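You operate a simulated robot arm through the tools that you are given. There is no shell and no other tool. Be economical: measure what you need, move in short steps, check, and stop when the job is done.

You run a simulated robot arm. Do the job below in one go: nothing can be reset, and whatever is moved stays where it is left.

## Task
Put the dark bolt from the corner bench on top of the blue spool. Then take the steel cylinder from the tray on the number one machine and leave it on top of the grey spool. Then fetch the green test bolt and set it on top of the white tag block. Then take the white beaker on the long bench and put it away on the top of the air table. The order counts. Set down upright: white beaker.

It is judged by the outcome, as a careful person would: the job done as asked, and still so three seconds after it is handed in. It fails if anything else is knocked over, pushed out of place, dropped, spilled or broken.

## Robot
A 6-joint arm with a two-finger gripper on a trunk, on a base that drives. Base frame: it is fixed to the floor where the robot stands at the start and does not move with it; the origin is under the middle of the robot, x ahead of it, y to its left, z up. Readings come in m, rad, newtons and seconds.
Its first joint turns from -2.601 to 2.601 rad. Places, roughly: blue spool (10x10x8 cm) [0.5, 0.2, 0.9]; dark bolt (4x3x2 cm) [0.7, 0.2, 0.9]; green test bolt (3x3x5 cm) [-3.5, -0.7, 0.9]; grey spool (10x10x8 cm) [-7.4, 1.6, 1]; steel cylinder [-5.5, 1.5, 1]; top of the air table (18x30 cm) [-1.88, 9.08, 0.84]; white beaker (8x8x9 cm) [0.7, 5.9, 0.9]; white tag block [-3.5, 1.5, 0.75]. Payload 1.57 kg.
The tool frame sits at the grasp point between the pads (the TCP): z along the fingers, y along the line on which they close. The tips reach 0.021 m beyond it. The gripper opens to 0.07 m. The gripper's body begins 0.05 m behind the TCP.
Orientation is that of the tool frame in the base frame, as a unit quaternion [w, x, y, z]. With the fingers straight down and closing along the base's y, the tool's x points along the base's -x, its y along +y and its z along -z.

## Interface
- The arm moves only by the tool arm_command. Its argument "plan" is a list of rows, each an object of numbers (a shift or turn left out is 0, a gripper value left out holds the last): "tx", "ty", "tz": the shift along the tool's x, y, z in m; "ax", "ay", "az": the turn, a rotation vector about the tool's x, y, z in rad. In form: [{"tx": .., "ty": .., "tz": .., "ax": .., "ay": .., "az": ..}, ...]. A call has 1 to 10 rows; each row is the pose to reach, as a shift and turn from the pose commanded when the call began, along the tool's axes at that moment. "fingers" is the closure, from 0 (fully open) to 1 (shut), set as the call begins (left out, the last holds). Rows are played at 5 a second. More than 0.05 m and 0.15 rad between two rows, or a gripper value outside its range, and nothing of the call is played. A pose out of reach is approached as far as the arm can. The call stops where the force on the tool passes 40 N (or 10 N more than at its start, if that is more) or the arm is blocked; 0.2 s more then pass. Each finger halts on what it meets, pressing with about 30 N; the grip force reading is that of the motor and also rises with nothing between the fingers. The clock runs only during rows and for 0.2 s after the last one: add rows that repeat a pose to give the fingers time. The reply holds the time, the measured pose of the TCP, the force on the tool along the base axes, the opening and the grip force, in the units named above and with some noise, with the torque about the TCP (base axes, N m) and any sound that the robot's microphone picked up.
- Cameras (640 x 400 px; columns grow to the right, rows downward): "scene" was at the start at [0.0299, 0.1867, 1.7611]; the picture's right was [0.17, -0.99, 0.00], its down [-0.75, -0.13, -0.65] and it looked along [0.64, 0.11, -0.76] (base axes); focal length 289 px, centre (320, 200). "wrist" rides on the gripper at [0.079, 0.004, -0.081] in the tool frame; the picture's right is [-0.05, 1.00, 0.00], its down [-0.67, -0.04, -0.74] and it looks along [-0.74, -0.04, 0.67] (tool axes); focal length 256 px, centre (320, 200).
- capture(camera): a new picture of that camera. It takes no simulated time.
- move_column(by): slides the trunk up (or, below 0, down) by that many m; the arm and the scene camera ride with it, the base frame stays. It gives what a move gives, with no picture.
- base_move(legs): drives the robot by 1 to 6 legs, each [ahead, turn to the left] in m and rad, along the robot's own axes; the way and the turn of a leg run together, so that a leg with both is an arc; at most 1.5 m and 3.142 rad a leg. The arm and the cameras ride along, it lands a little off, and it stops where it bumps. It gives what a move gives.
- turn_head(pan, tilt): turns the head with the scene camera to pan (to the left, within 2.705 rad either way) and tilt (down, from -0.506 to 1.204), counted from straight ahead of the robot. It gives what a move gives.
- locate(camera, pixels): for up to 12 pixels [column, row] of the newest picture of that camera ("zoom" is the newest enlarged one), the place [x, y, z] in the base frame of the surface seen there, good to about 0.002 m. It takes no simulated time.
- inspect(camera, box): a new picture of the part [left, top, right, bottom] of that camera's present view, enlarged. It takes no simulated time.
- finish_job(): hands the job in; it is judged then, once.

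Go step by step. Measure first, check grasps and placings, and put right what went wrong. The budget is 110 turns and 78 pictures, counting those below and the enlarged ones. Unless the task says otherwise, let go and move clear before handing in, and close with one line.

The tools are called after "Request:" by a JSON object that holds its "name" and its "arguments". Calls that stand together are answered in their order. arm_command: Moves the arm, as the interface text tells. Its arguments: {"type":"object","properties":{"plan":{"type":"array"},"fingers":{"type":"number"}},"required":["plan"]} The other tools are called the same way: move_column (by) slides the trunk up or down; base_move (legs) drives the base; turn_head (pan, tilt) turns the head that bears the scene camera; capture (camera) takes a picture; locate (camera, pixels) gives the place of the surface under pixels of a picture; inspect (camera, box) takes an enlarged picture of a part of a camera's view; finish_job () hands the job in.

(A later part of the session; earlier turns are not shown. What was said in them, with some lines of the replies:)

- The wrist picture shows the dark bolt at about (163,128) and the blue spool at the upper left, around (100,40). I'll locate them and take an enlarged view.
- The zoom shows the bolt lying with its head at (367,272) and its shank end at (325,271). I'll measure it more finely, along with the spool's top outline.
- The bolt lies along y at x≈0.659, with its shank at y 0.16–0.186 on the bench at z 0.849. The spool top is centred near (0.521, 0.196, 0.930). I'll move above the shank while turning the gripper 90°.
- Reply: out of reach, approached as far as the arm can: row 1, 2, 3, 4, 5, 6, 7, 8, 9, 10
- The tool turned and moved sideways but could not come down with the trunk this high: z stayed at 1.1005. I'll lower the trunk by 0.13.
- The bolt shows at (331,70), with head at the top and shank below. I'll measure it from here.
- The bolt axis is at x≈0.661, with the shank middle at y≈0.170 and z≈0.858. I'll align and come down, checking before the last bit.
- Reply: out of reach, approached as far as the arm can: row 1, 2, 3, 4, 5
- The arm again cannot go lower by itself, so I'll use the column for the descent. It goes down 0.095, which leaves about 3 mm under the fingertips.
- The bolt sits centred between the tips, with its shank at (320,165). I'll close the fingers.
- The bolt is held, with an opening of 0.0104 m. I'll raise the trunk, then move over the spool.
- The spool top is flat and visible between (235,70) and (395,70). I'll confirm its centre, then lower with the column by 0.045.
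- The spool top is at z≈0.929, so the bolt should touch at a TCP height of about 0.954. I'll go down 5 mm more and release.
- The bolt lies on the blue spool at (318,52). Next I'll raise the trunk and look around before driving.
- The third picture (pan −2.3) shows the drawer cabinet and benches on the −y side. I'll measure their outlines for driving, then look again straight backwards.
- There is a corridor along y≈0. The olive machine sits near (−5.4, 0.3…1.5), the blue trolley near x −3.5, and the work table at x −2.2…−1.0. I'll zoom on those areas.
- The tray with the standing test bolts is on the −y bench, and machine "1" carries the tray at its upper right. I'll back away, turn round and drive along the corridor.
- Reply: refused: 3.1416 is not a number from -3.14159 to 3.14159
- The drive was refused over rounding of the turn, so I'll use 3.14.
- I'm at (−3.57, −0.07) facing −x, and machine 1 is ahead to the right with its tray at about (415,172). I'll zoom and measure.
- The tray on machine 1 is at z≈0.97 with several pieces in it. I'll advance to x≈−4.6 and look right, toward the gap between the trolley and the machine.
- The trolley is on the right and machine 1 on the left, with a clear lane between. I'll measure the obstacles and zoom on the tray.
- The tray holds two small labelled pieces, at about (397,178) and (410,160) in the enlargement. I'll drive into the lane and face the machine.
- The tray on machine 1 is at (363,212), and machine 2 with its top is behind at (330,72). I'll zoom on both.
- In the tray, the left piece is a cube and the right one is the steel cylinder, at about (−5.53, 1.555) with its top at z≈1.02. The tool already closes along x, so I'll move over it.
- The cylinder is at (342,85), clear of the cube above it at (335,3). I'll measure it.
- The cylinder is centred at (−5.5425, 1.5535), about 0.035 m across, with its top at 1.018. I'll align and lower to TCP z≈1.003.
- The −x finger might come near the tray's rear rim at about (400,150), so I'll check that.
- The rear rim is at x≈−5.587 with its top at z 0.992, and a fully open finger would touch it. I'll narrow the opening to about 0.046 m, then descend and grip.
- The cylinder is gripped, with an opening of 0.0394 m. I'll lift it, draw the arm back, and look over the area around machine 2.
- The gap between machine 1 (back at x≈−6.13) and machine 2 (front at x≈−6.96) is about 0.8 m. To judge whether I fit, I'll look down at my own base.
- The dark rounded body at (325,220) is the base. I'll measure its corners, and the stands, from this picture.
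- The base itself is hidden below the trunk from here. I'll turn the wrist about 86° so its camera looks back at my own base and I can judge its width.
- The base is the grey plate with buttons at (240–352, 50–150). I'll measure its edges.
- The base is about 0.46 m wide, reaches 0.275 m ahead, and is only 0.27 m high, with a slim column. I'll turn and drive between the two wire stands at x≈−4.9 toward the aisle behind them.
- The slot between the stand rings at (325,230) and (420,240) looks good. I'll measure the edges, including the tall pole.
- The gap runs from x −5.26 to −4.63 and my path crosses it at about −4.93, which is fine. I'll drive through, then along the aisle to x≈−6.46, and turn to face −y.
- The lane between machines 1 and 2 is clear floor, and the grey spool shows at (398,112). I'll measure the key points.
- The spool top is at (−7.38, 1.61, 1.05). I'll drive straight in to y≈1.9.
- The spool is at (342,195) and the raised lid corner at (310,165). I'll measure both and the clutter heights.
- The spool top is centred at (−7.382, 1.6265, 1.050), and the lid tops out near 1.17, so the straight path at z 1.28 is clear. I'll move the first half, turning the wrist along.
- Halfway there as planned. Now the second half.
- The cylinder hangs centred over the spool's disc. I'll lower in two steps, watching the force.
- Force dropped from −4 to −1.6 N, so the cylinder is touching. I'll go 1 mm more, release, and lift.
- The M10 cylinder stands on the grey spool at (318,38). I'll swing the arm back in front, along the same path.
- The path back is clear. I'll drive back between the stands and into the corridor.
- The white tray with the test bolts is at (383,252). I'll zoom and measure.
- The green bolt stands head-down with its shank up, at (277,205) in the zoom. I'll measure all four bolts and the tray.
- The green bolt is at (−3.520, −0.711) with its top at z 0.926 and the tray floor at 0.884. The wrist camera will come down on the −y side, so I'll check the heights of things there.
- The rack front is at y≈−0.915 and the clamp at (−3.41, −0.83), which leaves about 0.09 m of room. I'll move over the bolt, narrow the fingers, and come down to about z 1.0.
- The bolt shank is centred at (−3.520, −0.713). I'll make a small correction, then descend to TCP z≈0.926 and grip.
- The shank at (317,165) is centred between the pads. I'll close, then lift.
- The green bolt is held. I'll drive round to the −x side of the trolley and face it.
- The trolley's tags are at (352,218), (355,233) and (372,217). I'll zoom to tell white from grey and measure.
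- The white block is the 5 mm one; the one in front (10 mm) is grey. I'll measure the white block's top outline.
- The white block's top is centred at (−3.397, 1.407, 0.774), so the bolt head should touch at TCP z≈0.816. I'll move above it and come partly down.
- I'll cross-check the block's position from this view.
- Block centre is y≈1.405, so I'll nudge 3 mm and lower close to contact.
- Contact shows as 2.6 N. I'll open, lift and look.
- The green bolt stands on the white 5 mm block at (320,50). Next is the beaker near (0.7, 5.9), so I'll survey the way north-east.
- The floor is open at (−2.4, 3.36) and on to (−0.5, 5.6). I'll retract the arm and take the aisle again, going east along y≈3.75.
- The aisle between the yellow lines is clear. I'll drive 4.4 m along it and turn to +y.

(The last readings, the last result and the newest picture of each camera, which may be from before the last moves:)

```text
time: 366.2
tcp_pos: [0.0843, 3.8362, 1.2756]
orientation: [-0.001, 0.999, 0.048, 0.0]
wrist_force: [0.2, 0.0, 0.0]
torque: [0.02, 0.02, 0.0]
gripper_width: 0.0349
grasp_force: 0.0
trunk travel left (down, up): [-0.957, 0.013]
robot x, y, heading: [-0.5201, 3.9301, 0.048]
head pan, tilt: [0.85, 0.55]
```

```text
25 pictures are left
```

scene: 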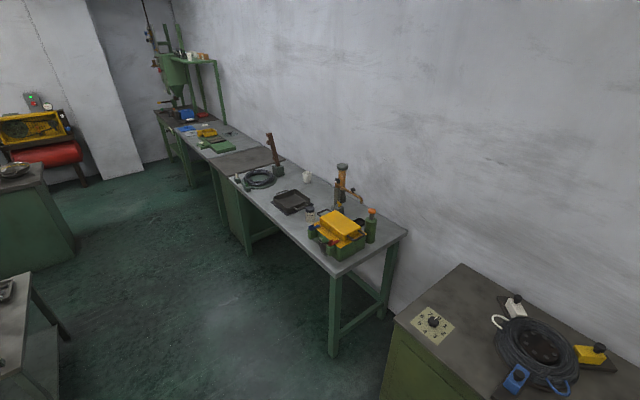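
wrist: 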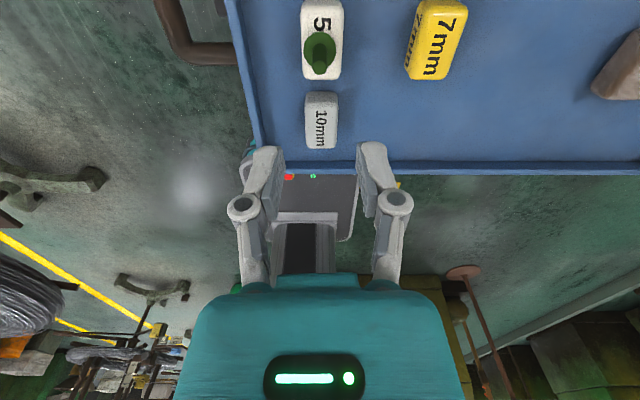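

A white beaker shows on the bench at (308,177). I'll zoom and measure it, the bench edge and its neighbours.

Request:
{"name": "inspect", "arguments": {"camera": "scene", "box": [220, 120, 400, 232]}}

Request:
{"name": "locate", "arguments": {"camera": "scene", "pixels": [[307, 178], [333, 350], [250, 205], [270, 225], [292, 200], [342, 170], [60, 240], [200, 205], [50, 320], [245, 250], [275, 140], [300, 185]]}}

```text
3.56 times, centred on (310, 176) of scene
```

zoom: 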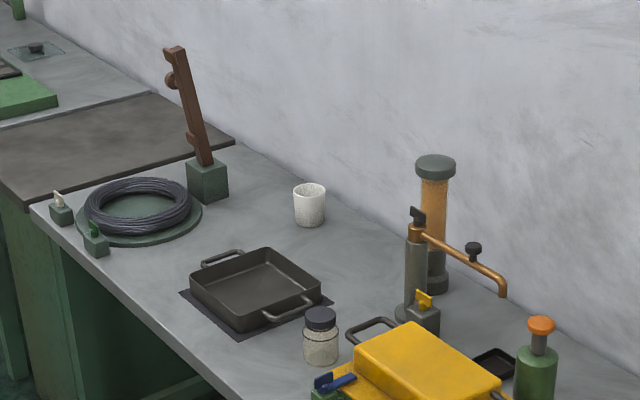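

```text
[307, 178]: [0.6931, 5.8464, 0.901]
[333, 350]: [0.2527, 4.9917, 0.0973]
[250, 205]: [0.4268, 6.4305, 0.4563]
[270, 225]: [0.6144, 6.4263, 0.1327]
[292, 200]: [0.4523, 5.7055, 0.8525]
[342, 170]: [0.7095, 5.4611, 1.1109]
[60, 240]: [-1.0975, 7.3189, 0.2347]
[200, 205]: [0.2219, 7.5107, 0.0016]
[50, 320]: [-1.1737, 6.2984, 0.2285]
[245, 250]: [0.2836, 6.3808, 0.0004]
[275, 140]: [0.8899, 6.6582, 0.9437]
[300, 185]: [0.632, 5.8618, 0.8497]
```

The white beaker is a handle-less cup at about (0.69, 5.85) on the bench (z 0.85). Being 8 cm wide, it must be pinched by its rim. I'll drive in front of it.

Request:
{"name": "base_move", "arguments": {"legs": [[0, 1.52], [1.5, 0], [0.43, 0], [0, -1.57], [0.33, 0]]}}

Request:
{"name": "turn_head", "arguments": {"pan": 0.15, "tilt": 0.85}}

Request:
{"name": "capture", "arguments": {"camera": "scene"}}

```text
time: 391.5
tcp_pos: [0.489, 5.6915, 1.2757]
orientation: [0.001, 1.0, -0.008, 0.0]
wrist_force: [0.2, -0.8, -0.7]
torque: [0.04, 0.04, -0.01]
gripper_width: 0.0349
grasp_force: 0.1
trunk travel left (down, up): [-0.957, 0.013]
robot x, y, heading: [-0.0967, 5.8676, -0.07]
head pan, tilt: [0.85, 0.55]
```

```text
time: 392.6
tcp_pos: [0.4884, 5.6925, 1.2759]
orientation: [0.0, 1.0, -0.008, 0.0]
wrist_force: [0.0, 0.0, 0.1]
torque: [0.02, 0.01, 0.02]
gripper_width: 0.0349
grasp_force: 0.1
trunk travel left (down, up): [-0.957, 0.013]
robot x, y, heading: [-0.0996, 5.8678, -0.073]
head pan, tilt: [0.15, 0.85]
```

```text
23 pictures are left
```

scene: 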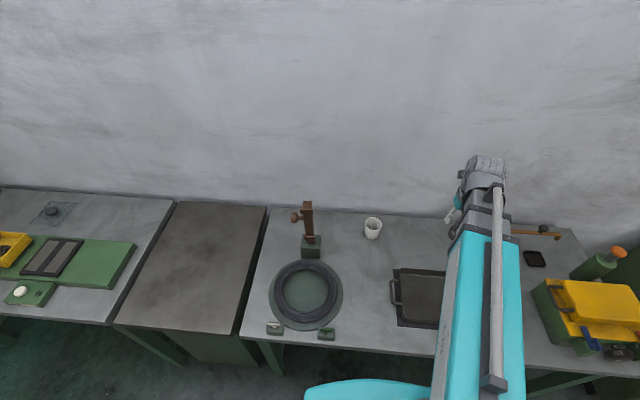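

Request:
{"name": "inspect", "arguments": {"camera": "scene", "box": [340, 200, 404, 240]}}

Request:
{"name": "locate", "arguments": {"camera": "zoom", "pixels": [[235, 200], [410, 200], [320, 178], [320, 225], [320, 195], [320, 370], [250, 200], [395, 200], [320, 240], [240, 215], [405, 215]]}}

```text
10.00 times, centred on (372, 220) of scene
```

zoom: 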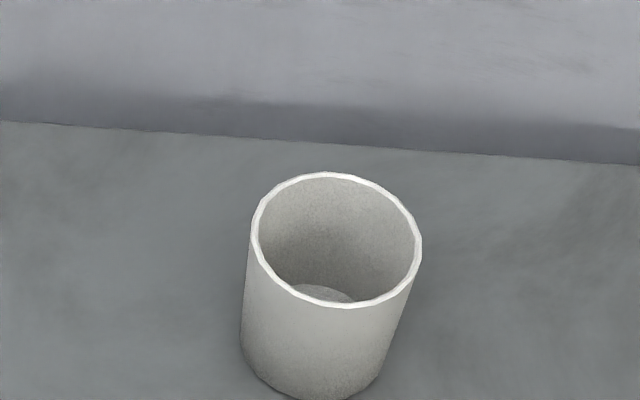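

```text
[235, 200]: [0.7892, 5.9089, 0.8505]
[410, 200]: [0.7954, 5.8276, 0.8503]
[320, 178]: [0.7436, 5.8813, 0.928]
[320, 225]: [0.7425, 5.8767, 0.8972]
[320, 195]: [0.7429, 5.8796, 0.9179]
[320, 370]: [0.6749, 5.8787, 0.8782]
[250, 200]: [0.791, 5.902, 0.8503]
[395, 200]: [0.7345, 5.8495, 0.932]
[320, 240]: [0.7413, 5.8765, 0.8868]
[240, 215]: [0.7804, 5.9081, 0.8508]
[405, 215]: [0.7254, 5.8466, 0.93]
```

The cup is empty and thin-walled. I'll measure rim points.

Request:
{"name": "locate", "arguments": {"camera": "zoom", "pixels": [[254, 240], [417, 248], [335, 304], [328, 175], [267, 205], [400, 202], [280, 283], [395, 290], [325, 292]]}}

```text
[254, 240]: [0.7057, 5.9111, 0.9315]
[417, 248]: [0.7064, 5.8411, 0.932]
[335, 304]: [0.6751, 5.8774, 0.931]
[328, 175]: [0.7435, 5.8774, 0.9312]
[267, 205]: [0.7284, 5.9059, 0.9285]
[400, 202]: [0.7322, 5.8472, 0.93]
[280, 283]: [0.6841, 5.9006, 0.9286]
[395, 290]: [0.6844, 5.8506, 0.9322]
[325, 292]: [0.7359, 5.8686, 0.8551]
```

The rim is centred at (0.7085, 5.876) with a radius of about 0.035 and height 0.932. I'll pinch the wall on its −y side at (0.7085, 5.8415), moving above it first.

Request:
{"name": "arm_command", "arguments": {"plan": [{"tx": 0.0363, "ty": -0.0254}, {"tx": 0.0726, "ty": -0.0508}, {"tx": 0.1089, "ty": -0.0763}, {"tx": 0.1451, "ty": -0.1017}, {"tx": 0.1814, "ty": -0.1271}, {"tx": 0.2177, "ty": -0.1525}, {"tx": 0.2177, "ty": -0.1525}], "fingers": 0.45}}

Request:
{"name": "move_column", "arguments": {"by": -0.27}}

Request:
{"name": "capture", "arguments": {"camera": "wrist"}}

```text
time: 394.2
tcp_pos: [0.7051, 5.7963, 1.2765]
orientation: [-0.006, 1.0, 0.02, 0.001]
wrist_force: [-0.9, -0.4, 0.3]
torque: [0.0, -0.02, -0.04]
gripper_width: 0.0385
grasp_force: 0.1
out of reach, approached as far as the arm can: row 4, 5, 6, 7
trunk travel left (down, up): [-0.957, 0.013]
robot x, y, heading: [-0.0979, 5.8636, -0.076]
head pan, tilt: [0.15, 0.85]
```

```text
time: 396.9
tcp_pos: [0.7067, 5.797, 1.0061]
orientation: [-0.007, 1.0, 0.019, 0.001]
wrist_force: [-0.3, -0.3, -0.4]
torque: [0.02, 0.04, 0.0]
gripper_width: 0.0386
grasp_force: 0.0
trunk travel left (down, up): [-0.687, 0.283]
robot x, y, heading: [-0.0982, 5.8672, -0.07]
head pan, tilt: [0.15, 0.85]
```

```text
21 pictures are left
```

wrist: 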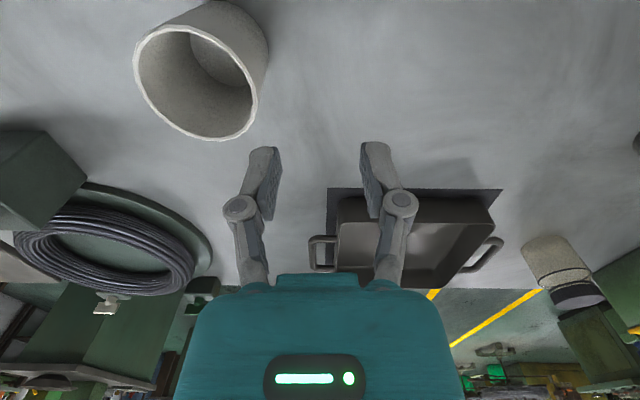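

The wrist roll reached its limit, so the arm stopped short at y 5.797. I'll turn the wrist the other way by 0.3 rad and aim for the matching rim point (0.720, 5.8435).

Request:
{"name": "arm_command", "arguments": {"plan": [{"az": -0.15}, {"az": -0.3}, {"tx": 0.0075, "ty": -0.023, "az": -0.3}, {"tx": 0.0151, "ty": -0.046, "az": -0.3}, {"tx": 0.0151, "ty": -0.046, "az": -0.3}]}}

Request:
{"name": "capture", "arguments": {"camera": "wrist"}}

```text
time: 398.1
tcp_pos: [0.719, 5.8433, 1.007]
orientation: [-0.007, 0.986, 0.169, 0.002]
wrist_force: [0.0, 0.0, -0.3]
torque: [-0.03, 0.01, 0.02]
gripper_width: 0.0382
grasp_force: 0.1
trunk travel left (down, up): [-0.687, 0.283]
robot x, y, heading: [-0.0977, 5.8642, -0.074]
head pan, tilt: [0.15, 0.85]
```

```text
20 pictures are left
```

wrist: 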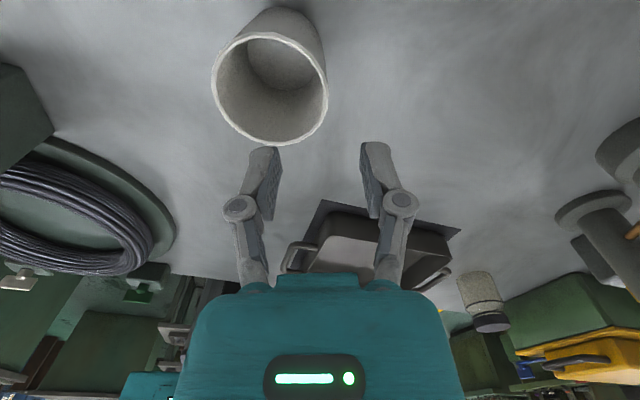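

Now at the planned point, with a slight 0.014 rad tilt that I'll correct. First I'll remeasure the rim from here.

Request:
{"name": "locate", "arguments": {"camera": "wrist", "pixels": [[214, 80], [324, 100], [272, 143], [262, 37], [300, 133], [310, 60], [225, 115], [313, 120]]}}

```text
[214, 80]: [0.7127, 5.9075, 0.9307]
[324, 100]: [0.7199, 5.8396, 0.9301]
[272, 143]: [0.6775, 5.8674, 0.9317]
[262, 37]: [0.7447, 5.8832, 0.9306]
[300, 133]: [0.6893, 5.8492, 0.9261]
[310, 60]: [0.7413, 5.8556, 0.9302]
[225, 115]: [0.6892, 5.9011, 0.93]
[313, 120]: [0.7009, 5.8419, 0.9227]
```

The rim centre is about (0.710, 5.875). I'll make a tiny correction and descend with the column to TCP z≈0.92.

Request:
{"name": "arm_command", "arguments": {"plan": [{"tx": 0.002, "ty": 0.0015, "az": 0, "ax": -0.013, "ay": -0.006}, {"tx": 0.002, "ty": 0.0015, "ax": -0.013, "ay": -0.006}]}}

Request:
{"name": "move_column", "arguments": {"by": -0.06}}

Request:
{"name": "capture", "arguments": {"camera": "wrist"}}

```text
time: 398.7
tcp_pos: [0.7208, 5.8415, 1.0058]
orientation: [0.0, 0.986, 0.17, 0.0]
wrist_force: [0.8, 0.9, 0.5]
torque: [0.02, 0.03, 0.0]
gripper_width: 0.0384
grasp_force: 0.1
trunk travel left (down, up): [-0.687, 0.283]
robot x, y, heading: [-0.0953, 5.8686, -0.073]
head pan, tilt: [0.15, 0.85]
```

```text
time: 399.7
tcp_pos: [0.7214, 5.8412, 0.9461]
orientation: [0.001, 0.986, 0.169, 0.001]
wrist_force: [-0.8, 0.3, -0.6]
torque: [-0.05, -0.01, 0.04]
gripper_width: 0.0383
grasp_force: 0.0
trunk travel left (down, up): [-0.627, 0.343]
robot x, y, heading: [-0.1001, 5.8663, -0.068]
head pan, tilt: [0.15, 0.85]
```

```text
19 pictures are left
```

wrist: 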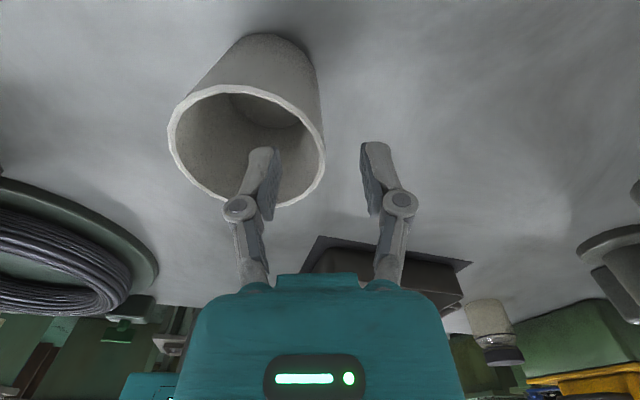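

One finger is inside the cup and the other outside, with the wall midway at (322,150). I'll go down 27 mm more and close.

Request:
{"name": "move_column", "arguments": {"by": -0.027}}

Request:
{"name": "arm_command", "arguments": {"plan": [{"tx": 0}, {"tx": 0}, {"tx": 0}, {"tx": 0}, {"tx": 0}], "fingers": 1}}

Request:
{"name": "move_column", "arguments": {"by": 0.05}}

Request:
{"name": "capture", "arguments": {"camera": "wrist"}}

```text
time: 400.4
tcp_pos: [0.7212, 5.8408, 0.9188]
orientation: [0.0, 0.986, 0.169, -0.001]
wrist_force: [-0.3, 0.2, -0.3]
torque: [0.01, -0.01, -0.01]
gripper_width: 0.0385
grasp_force: 0.0
trunk travel left (down, up): [-0.6, 0.37]
robot x, y, heading: [-0.1002, 5.8667, -0.076]
head pan, tilt: [0.15, 0.85]
```

```text
time: 401.6
tcp_pos: [0.7209, 5.8422, 0.9194]
orientation: [-0.001, 0.986, 0.17, 0.0]
wrist_force: [-0.8, 2.5, 7.4]
torque: [0.61, 0.17, 0.07]
gripper_width: 0.0059
grasp_force: 30.4
trunk travel left (down, up): [-0.6, 0.37]
robot x, y, heading: [-0.1001, 5.8652, -0.072]
head pan, tilt: [0.15, 0.85]
```

```text
time: 402.6
tcp_pos: [0.7215, 5.8412, 0.9693]
orientation: [0.001, 0.986, 0.169, 0.0]
wrist_force: [0.6, 0.2, -0.3]
torque: [-0.06, 0.0, 0.0]
gripper_width: 0.0061
grasp_force: 29.6
trunk travel left (down, up): [-0.65, 0.32]
robot x, y, heading: [-0.0973, 5.8706, -0.075]
head pan, tilt: [0.15, 0.85]
```

```text
18 pictures are left
```

wrist: 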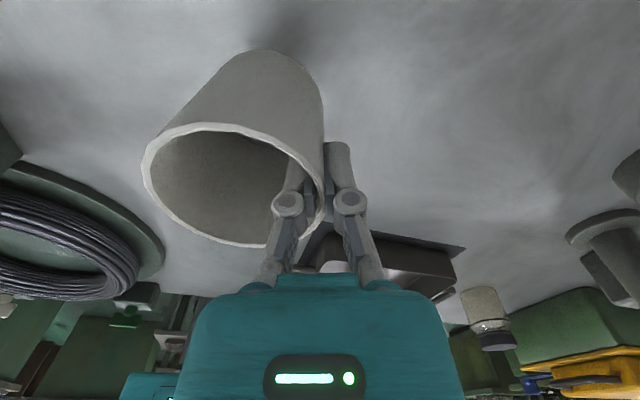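

The cup is gripped at the wall (opening 0.006 m) and lifted. I'll check for tilt by measuring the rim and bottom.

Request:
{"name": "locate", "arguments": {"camera": "wrist", "pixels": [[145, 170], [318, 190], [205, 127], [250, 244], [280, 143], [180, 222], [265, 60], [310, 80]]}}

Request:
{"name": "move_column", "arguments": {"by": 0.3}}

```text
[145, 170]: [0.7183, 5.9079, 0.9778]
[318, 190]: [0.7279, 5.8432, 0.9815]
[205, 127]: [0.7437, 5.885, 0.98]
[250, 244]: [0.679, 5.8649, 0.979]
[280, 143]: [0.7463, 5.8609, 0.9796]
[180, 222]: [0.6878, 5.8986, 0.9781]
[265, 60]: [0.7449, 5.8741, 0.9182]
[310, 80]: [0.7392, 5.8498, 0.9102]
```

```text
time: 405.6
tcp_pos: [0.7222, 5.8411, 1.2691]
orientation: [0.0, 0.986, 0.169, 0.001]
wrist_force: [-1.1, 0.6, -0.7]
torque: [-0.05, 0.02, 0.0]
gripper_width: 0.0061
grasp_force: 29.8
trunk travel left (down, up): [-0.95, 0.02]
robot x, y, heading: [-0.1, 5.867, -0.075]
head pan, tilt: [0.15, 0.85]
```

The rim is level within about 3°. I'll retract the arm a bit and look toward the air table, roughly 119° to the left.

Request:
{"name": "arm_command", "arguments": {"plan": [{"tx": -0.0377, "ty": -0.0133}, {"tx": -0.0754, "ty": -0.0266}, {"tx": -0.1131, "ty": -0.04}, {"tx": -0.1508, "ty": -0.0533}, {"tx": -0.1886, "ty": -0.0666}]}}

Request:
{"name": "turn_head", "arguments": {"pan": 2.15, "tilt": 0.5}}

Request:
{"name": "capture", "arguments": {"camera": "scene"}}

Request:
{"name": "locate", "arguments": {"camera": "scene", "pixels": [[320, 150], [250, 170], [200, 200], [400, 180], [450, 250], [300, 250], [350, 330], [250, 300], [150, 250], [320, 200], [500, 300], [380, 130]]}}

```text
time: 406.8
tcp_pos: [0.5204, 5.8425, 1.2706]
orientation: [0.001, 0.986, 0.169, 0.0]
wrist_force: [0.4, -0.1, 0.3]
torque: [-0.05, 0.0, 0.04]
gripper_width: 0.0061
grasp_force: 30.4
trunk travel left (down, up): [-0.95, 0.02]
robot x, y, heading: [-0.096, 5.8666, -0.07]
head pan, tilt: [0.15, 0.85]
```

```text
time: 408.7
tcp_pos: [0.5234, 5.8421, 1.2696]
orientation: [0.001, 0.986, 0.169, 0.0]
wrist_force: [0.1, -0.3, -0.7]
torque: [-0.02, -0.01, 0.01]
gripper_width: 0.0061
grasp_force: 30.1
trunk travel left (down, up): [-0.95, 0.02]
robot x, y, heading: [-0.0956, 5.866, -0.075]
head pan, tilt: [2.15, 0.499]
```

```text
17 pictures are left
```

scene: 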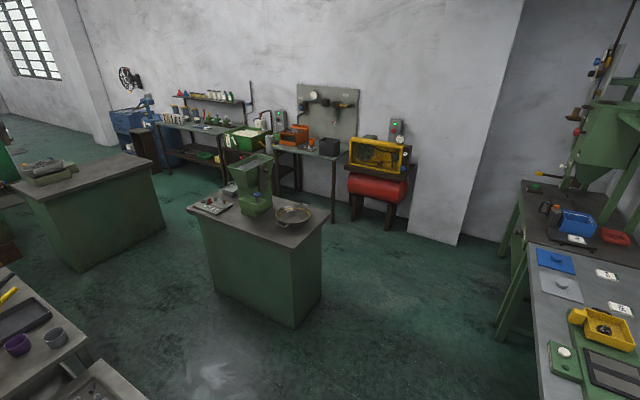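

```text
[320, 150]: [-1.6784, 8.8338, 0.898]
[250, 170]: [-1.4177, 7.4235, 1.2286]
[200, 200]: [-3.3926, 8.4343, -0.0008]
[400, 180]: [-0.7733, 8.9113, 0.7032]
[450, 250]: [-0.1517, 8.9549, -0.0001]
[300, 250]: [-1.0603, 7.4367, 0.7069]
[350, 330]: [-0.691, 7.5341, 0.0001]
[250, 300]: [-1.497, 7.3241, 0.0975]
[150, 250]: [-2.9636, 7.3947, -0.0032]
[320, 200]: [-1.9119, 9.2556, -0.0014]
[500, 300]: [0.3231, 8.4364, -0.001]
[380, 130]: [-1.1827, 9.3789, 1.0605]
```

The air table seems to be the bench with the pneumatic panel at about (300,140), since (320,150) measures (−1.68, 8.83). I'll zoom in.

Request:
{"name": "inspect", "arguments": {"camera": "scene", "box": [220, 70, 420, 195]}}

Request:
{"name": "locate", "arguments": {"camera": "zoom", "pixels": [[290, 260], [330, 265], [360, 280], [225, 235], [245, 225], [350, 240], [380, 245], [270, 215], [180, 240], [300, 195], [205, 235], [310, 220]]}}

```text
3.20 times, centred on (320, 132) of scene
```

zoom: 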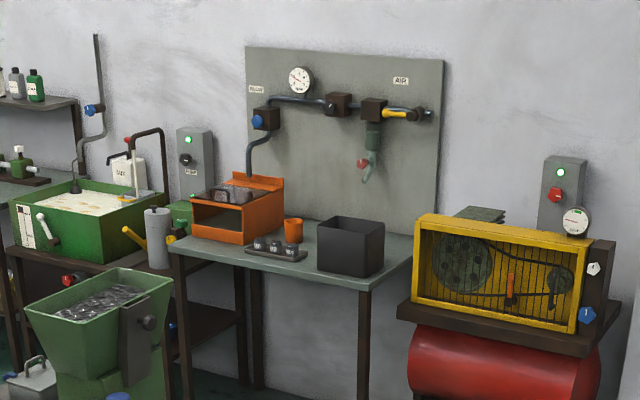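

```text
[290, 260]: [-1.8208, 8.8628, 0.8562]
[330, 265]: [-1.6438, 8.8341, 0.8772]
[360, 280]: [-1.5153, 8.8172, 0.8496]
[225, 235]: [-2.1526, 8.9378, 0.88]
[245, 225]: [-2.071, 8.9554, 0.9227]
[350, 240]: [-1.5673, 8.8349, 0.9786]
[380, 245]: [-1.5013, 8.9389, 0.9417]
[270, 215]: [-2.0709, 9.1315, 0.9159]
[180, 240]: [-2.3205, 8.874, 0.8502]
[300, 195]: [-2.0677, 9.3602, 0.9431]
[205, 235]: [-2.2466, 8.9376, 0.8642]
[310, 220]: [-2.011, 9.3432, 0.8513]
```

The free spot lies on that table between the orange cup and the black box. I'll measure the green counter to plan the way round.

Request:
{"name": "locate", "arguments": {"camera": "scene", "pixels": [[293, 326], [216, 288], [322, 285], [292, 247], [328, 222], [188, 208], [245, 190], [415, 235], [495, 335], [390, 225], [355, 215], [330, 220]]}}

```text
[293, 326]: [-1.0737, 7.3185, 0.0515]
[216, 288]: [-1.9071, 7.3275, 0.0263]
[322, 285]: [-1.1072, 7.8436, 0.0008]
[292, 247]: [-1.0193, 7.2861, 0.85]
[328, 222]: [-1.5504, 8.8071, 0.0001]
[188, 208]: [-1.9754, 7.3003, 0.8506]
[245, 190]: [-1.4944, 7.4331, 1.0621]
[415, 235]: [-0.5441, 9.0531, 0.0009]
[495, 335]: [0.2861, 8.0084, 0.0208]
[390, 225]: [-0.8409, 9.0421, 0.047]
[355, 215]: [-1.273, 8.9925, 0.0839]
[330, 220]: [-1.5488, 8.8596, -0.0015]
```

The counter spans x −1.98…−1.02, y 7.29…7.85, and the air table's front is at y≈8.8. I'll drive via x≈−0.4 to y≈8.3, then west.

Request:
{"name": "base_move", "arguments": {"legs": [[-0.3, 0], [0, 1.646], [1.5, 0], [0.91, 0], [0, 1.57]]}}

Request:
{"name": "turn_head", "arguments": {"pan": -0.3, "tilt": 0.6}}

Request:
{"name": "capture", "arguments": {"camera": "scene"}}

```text
time: 437.1
tcp_pos: [-0.9822, 8.2924, 1.2686]
orientation: [0.0, -0.213, 0.977, 0.001]
wrist_force: [0.0, -0.7, -0.8]
torque: [0.02, 0.01, -0.02]
gripper_width: 0.0057
grasp_force: 30.3
trunk travel left (down, up): [-0.95, 0.02]
robot x, y, heading: [-0.365, 8.3612, -3.129]
head pan, tilt: [2.15, 0.499]
```

```text
time: 439.3
tcp_pos: [-0.9811, 8.2929, 1.2684]
orientation: [0.0, -0.214, 0.977, 0.0]
wrist_force: [-0.4, -0.2, -0.5]
torque: [-0.02, 0.02, -0.01]
gripper_width: 0.0059
grasp_force: 29.4
trunk travel left (down, up): [-0.95, 0.02]
robot x, y, heading: [-0.3607, 8.3581, -3.129]
head pan, tilt: [-0.3, 0.6]
```

```text
15 pictures are left
```

scene: 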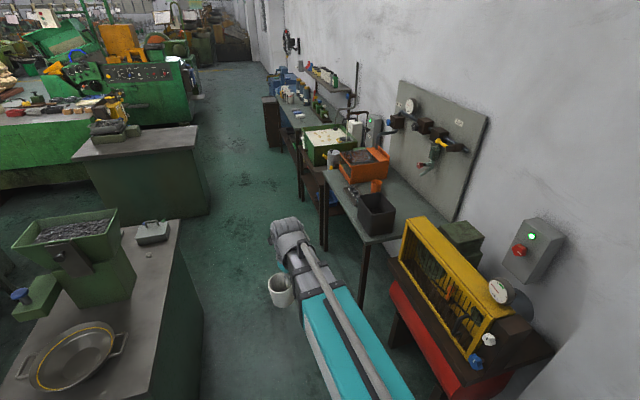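

The lane is clear. I'll drive 1.45 m west, turn to face the table and look.

Request:
{"name": "base_move", "arguments": {"legs": [[1.45, 0], [0, -1.57]]}}

Request:
{"name": "turn_head", "arguments": {"pan": 0.05, "tilt": 0.8}}

Request:
{"name": "capture", "arguments": {"camera": "scene"}}

```text
time: 453.8
tcp_pos: [-1.9088, 8.9638, 1.2695]
orientation: [0.0, 0.527, 0.85, 0.001]
wrist_force: [0.1, -0.2, -0.8]
torque: [-0.01, -0.08, 0.02]
gripper_width: 0.0062
grasp_force: 29.7
trunk travel left (down, up): [-0.95, 0.02]
robot x, y, heading: [-1.8531, 8.343, 1.625]
head pan, tilt: [-0.3, 0.6]
```

```text
time: 454.6
tcp_pos: [-1.9081, 8.9617, 1.2687]
orientation: [-0.001, 0.526, 0.85, 0.0]
wrist_force: [0.4, 0.0, -0.7]
torque: [0.02, 0.02, -0.01]
gripper_width: 0.0059
grasp_force: 29.8
trunk travel left (down, up): [-0.95, 0.02]
robot x, y, heading: [-1.8536, 8.3438, 1.621]
head pan, tilt: [0.051, 0.799]
```

```text
14 pictures are left
```

scene: 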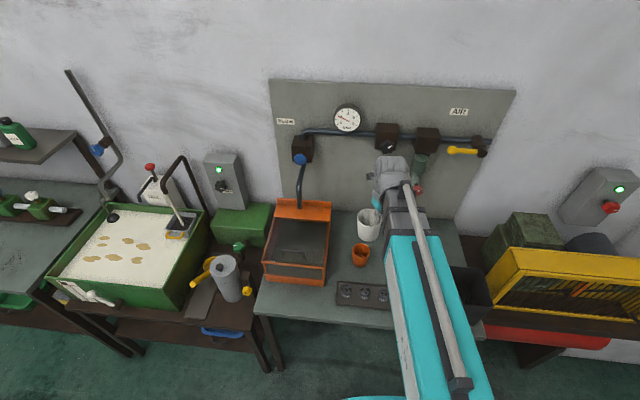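

The orange cup is at (360,253) and the rack at (362,295); the arm hides the free area. I'll measure and also use the wrist camera.

Request:
{"name": "locate", "arguments": {"camera": "scene", "pixels": [[360, 246], [370, 255], [350, 255], [360, 293], [388, 298], [335, 292], [380, 275], [330, 240], [325, 285], [450, 235], [475, 270], [378, 310]]}}

Request:
{"name": "capture", "arguments": {"camera": "wrist"}}

```text
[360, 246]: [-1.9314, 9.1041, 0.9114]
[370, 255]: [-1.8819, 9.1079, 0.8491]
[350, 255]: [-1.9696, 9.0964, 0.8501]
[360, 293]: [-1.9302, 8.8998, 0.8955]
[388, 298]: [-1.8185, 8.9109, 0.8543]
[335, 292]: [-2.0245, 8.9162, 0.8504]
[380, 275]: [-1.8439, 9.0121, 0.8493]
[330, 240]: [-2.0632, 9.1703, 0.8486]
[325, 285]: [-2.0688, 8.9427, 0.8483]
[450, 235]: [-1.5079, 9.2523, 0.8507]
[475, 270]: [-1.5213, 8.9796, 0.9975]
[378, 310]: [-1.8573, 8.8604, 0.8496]
```

```text
13 pictures are left
```

wrist: 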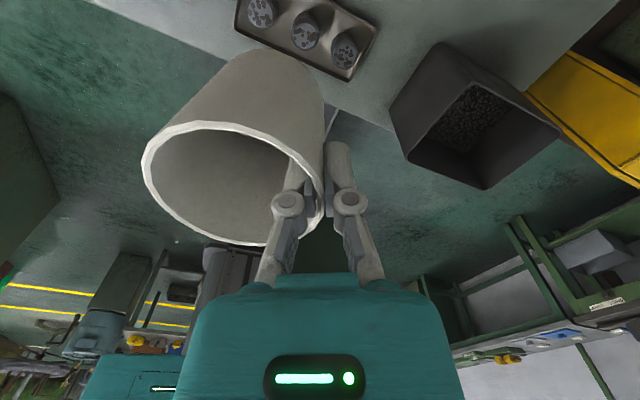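

The table top is z≈0.85, with the orange cup near (−1.926, 9.10), the rack at y 8.87–8.93 and the black box to the right. I plan to put the beaker centre at (−1.825, 9.07), so I'll zoom to verify clearances.

Request:
{"name": "inspect", "arguments": {"camera": "scene", "box": [320, 180, 500, 310]}}

Request:
{"name": "locate", "arguments": {"camera": "wrist", "pixels": [[392, 90], [440, 45], [485, 188], [405, 155], [530, 105], [370, 30], [350, 75], [235, 28], [145, 170], [318, 190], [250, 244], [205, 127]]}}

```text
3.08 times, centred on (410, 245) of scene
```

zoom: 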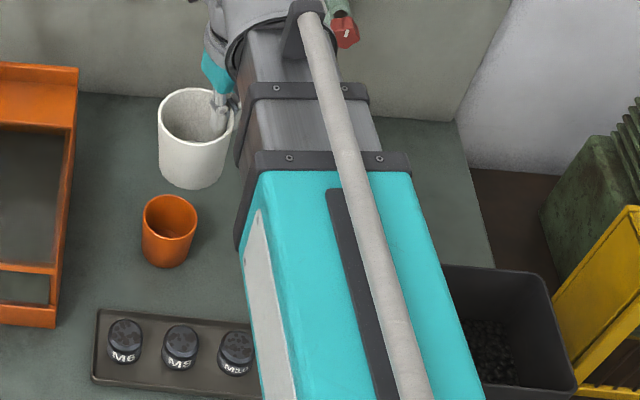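

```text
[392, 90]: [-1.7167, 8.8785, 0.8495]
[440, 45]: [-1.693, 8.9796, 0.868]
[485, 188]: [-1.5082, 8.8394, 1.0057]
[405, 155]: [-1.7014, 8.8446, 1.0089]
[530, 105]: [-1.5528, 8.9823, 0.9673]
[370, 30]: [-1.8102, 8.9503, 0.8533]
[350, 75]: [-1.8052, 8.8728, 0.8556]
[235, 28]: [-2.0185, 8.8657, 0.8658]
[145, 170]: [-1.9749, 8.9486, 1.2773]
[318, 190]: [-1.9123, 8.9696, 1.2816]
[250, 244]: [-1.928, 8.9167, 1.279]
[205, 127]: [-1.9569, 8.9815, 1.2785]
```

I need the arm link's height and sideways extent relative to the black box (top z 1.009, x ≥ −1.70). I'll measure these with the cup rim and the hanging nozzle.

Request:
{"name": "locate", "arguments": {"camera": "zoom", "pixels": [[144, 213], [196, 213], [170, 198], [170, 238], [345, 30], [410, 180], [450, 320], [480, 390], [385, 150], [300, 250], [250, 240], [180, 90]]}}

```text
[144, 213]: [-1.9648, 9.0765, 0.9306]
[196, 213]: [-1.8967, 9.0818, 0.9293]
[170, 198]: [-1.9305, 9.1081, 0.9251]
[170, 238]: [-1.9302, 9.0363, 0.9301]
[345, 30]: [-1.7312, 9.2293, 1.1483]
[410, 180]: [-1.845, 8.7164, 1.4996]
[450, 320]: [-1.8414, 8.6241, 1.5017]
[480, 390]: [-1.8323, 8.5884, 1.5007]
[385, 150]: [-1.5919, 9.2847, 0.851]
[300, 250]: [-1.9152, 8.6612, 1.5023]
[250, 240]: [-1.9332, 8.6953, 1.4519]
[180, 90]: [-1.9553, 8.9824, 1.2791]
```

The arm link stays clear of the black box (x −1.93…−1.83), and the orange cup's right edge is at −1.895. I'll shift so the beaker centre is at about (−1.825, 9.05), then lower partway.

Request:
{"name": "arm_command", "arguments": {"plan": [{"tx": 0.0086, "ty": 0.037}, {"tx": 0.0171, "ty": 0.0741}, {"tx": 0.0257, "ty": 0.1112}, {"tx": 0.0342, "ty": 0.1482}, {"tx": 0.0342, "ty": 0.1482}]}}

Request:
{"name": "move_column", "arguments": {"by": -0.22}}

Request:
{"name": "capture", "arguments": {"camera": "scene"}}

Request:
{"name": "capture", "arguments": {"camera": "wrist"}}

```text
time: 455.8
tcp_pos: [-1.7908, 9.0572, 1.2681]
orientation: [0.0, 0.527, 0.85, 0.001]
wrist_force: [0.0, 0.3, -0.3]
torque: [-0.01, 0.01, 0.02]
gripper_width: 0.0059
grasp_force: 29.6
trunk travel left (down, up): [-0.95, 0.02]
robot x, y, heading: [-1.8556, 8.343, 1.62]
head pan, tilt: [0.051, 0.799]
```

```text
time: 458.1
tcp_pos: [-1.7913, 9.0584, 1.0489]
orientation: [0.0, 0.527, 0.85, 0.001]
wrist_force: [0.4, -1.2, -0.5]
torque: [0.0, -0.02, 0.02]
gripper_width: 0.0063
grasp_force: 30.9
trunk travel left (down, up): [-0.73, 0.24]
robot x, y, heading: [-1.854, 8.3463, 1.618]
head pan, tilt: [0.051, 0.799]
```

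```text
11 pictures are left
```

scene: 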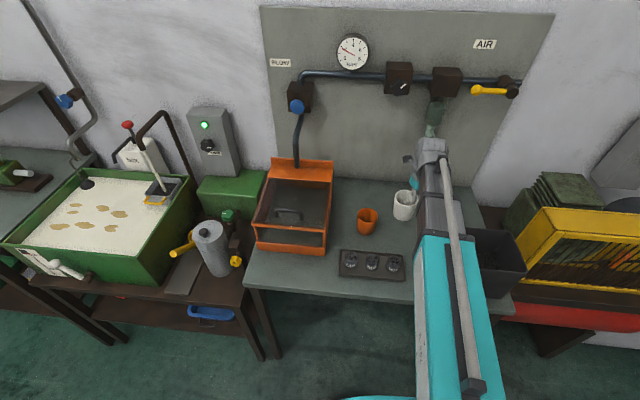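

```text
10 pictures are left
```

wrist: 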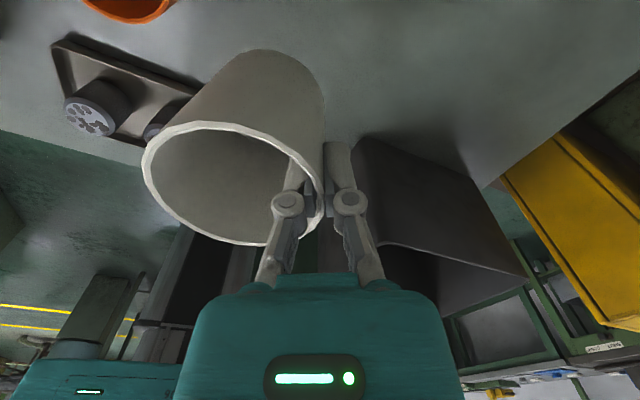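

The beaker is beside the orange cup. I'll check the wrist housing against the hanging nozzle at (432,128), and the black box.

Request:
{"name": "locate", "arguments": {"camera": "scene", "pixels": [[432, 128], [436, 110], [432, 143], [425, 160], [440, 165], [408, 192], [378, 225], [470, 232], [405, 215]]}}

Request:
{"name": "locate", "arguments": {"camera": "wrist", "pixels": [[360, 140], [380, 235], [525, 275], [445, 170], [145, 170], [318, 190], [250, 244], [205, 127], [180, 80]]}}

```text
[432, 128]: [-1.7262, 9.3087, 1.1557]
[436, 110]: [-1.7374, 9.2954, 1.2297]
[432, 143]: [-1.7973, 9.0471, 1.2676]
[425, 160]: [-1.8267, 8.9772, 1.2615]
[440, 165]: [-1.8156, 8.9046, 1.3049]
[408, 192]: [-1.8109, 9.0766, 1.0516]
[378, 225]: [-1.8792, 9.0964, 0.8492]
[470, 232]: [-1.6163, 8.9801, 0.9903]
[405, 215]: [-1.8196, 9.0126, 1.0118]
```

```text
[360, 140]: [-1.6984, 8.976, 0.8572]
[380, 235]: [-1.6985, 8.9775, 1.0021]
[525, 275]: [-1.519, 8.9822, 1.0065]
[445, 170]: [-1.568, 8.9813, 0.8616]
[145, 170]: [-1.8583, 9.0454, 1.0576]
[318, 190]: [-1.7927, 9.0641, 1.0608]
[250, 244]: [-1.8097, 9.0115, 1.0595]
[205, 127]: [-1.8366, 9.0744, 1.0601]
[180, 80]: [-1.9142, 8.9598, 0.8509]
```

Clearances are good and the beaker centre is at (−1.826, 9.05). I'll lower to just above contact, then creep.

Request:
{"name": "move_column", "arguments": {"by": -0.124}}

Request:
{"name": "move_column", "arguments": {"by": -0.003}}

```text
time: 459.7
tcp_pos: [-1.7913, 9.0585, 0.9255]
orientation: [0.001, 0.527, 0.85, 0.001]
wrist_force: [-0.3, 1.1, -0.3]
torque: [0.03, -0.01, 0.01]
gripper_width: 0.006
grasp_force: 29.8
trunk travel left (down, up): [-0.606, 0.364]
robot x, y, heading: [-1.8587, 8.3431, 1.615]
head pan, tilt: [0.051, 0.799]
```

```text
time: 460.2
tcp_pos: [-1.7905, 9.0586, 0.9227]
orientation: [0.0, 0.526, 0.85, 0.0]
wrist_force: [0.6, 0.6, -0.6]
torque: [0.02, -0.02, 0.01]
gripper_width: 0.0061
grasp_force: 30.1
trunk travel left (down, up): [-0.603, 0.367]
robot x, y, heading: [-1.8554, 8.3444, 1.625]
head pan, tilt: [0.051, 0.799]
```

Request:
{"name": "move_column", "arguments": {"by": -0.002}}

Request:
{"name": "move_column", "arguments": {"by": -0.0015}}

```text
time: 460.7
tcp_pos: [-1.7901, 9.0578, 0.9206]
orientation: [0.001, 0.527, 0.85, 0.0]
wrist_force: [2.3, 1.5, 7.8]
torque: [-0.09, 0.24, -0.05]
gripper_width: 0.006
grasp_force: 29.7
trunk travel left (down, up): [-0.601, 0.369]
robot x, y, heading: [-1.8555, 8.3437, 1.623]
head pan, tilt: [0.051, 0.799]
```

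```text
time: 461.2
tcp_pos: [-1.7904, 9.0574, 0.9188]
orientation: [-0.001, 0.528, 0.85, 0.001]
wrist_force: [5.0, 4.1, 20.4]
torque: [-0.1, 0.71, -0.1]
gripper_width: 0.0061
grasp_force: 30.2
trunk travel left (down, up): [-0.6, 0.37]
robot x, y, heading: [-1.8554, 8.3414, 1.619]
head pan, tilt: [0.051, 0.799]
```

The beaker is on the table (20 N). I'll open to the same width used when gripping, and lift straight up.

Request:
{"name": "arm_command", "arguments": {"plan": [{"tx": 0}, {"tx": 0}, {"tx": 0}, {"tx": 0}], "fingers": 0.5}}

Request:
{"name": "capture", "arguments": {"camera": "wrist"}}

```text
time: 462.2
tcp_pos: [-1.7905, 9.0585, 0.918]
orientation: [0.001, 0.527, 0.85, 0.001]
wrist_force: [0.3, 0.4, -0.2]
torque: [0.02, 0.01, -0.03]
gripper_width: 0.0349
grasp_force: 0.1
trunk travel left (down, up): [-0.6, 0.37]
robot x, y, heading: [-1.8562, 8.3424, 1.615]
head pan, tilt: [0.051, 0.799]
```

```text
9 pictures are left
```

wrist: 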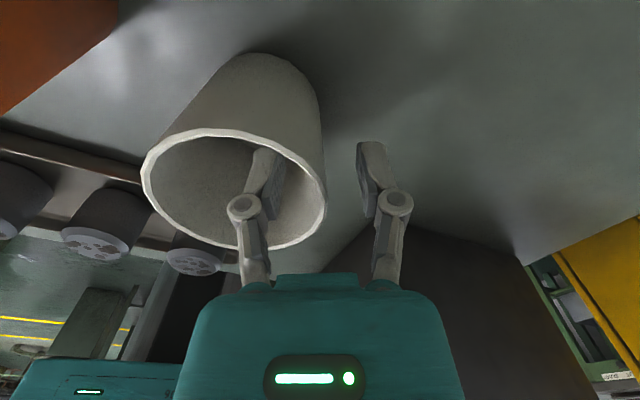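

The fingers are clear of the wall, so I'll lift away and check.

Request:
{"name": "move_column", "arguments": {"by": 0.3}}

Request:
{"name": "arm_command", "arguments": {"plan": [{"ty": -0.02, "tx": -0.04}, {"ty": -0.04, "tx": -0.08}, {"ty": -0.04, "tx": -0.08}]}}

Request:
{"name": "inspect", "arguments": {"camera": "scene", "box": [320, 180, 500, 310]}}

```text
time: 465.2
tcp_pos: [-1.7899, 9.0586, 1.2182]
orientation: [0.0, 0.528, 0.849, 0.0]
wrist_force: [-0.2, -0.2, 0.7]
torque: [-0.01, -0.04, 0.01]
gripper_width: 0.035
grasp_force: 0.0
trunk travel left (down, up): [-0.9, 0.07]
robot x, y, heading: [-1.8605, 8.3425, 1.621]
head pan, tilt: [0.051, 0.799]
```

```text
time: 466.0
tcp_pos: [-1.7906, 8.9699, 1.2174]
orientation: [0.0, 0.528, 0.849, -0.001]
wrist_force: [-0.1, -0.2, 0.2]
torque: [0.0, -0.01, -0.02]
gripper_width: 0.0351
grasp_force: 0.1
trunk travel left (down, up): [-0.9, 0.07]
robot x, y, heading: [-1.8553, 8.3445, 1.623]
head pan, tilt: [0.051, 0.799]
```

```text
3.08 times, centred on (410, 245) of scene
```

zoom: 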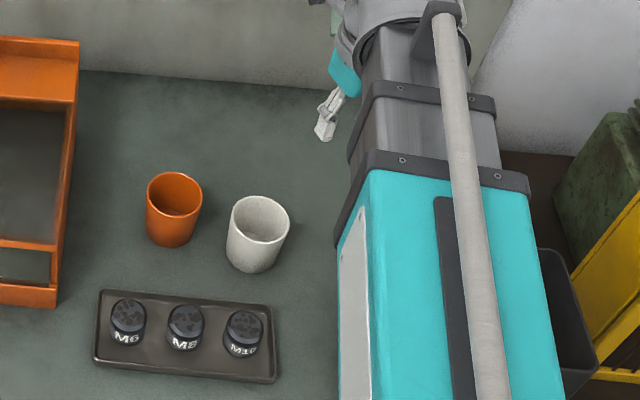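

The white beaker stands upright on the air table at (257,232), clear of its neighbours. The arm is free, so I'm handing in.

Request:
{"name": "finish_job", "arguments": {}}

```text
The job is handed in.
```

All four moves are done in the order you gave: the dark bolt is on the blue spool, the steel cylinder on the grey spool, the green test bolt on the white tag block, and the white beaker upright on the air table.
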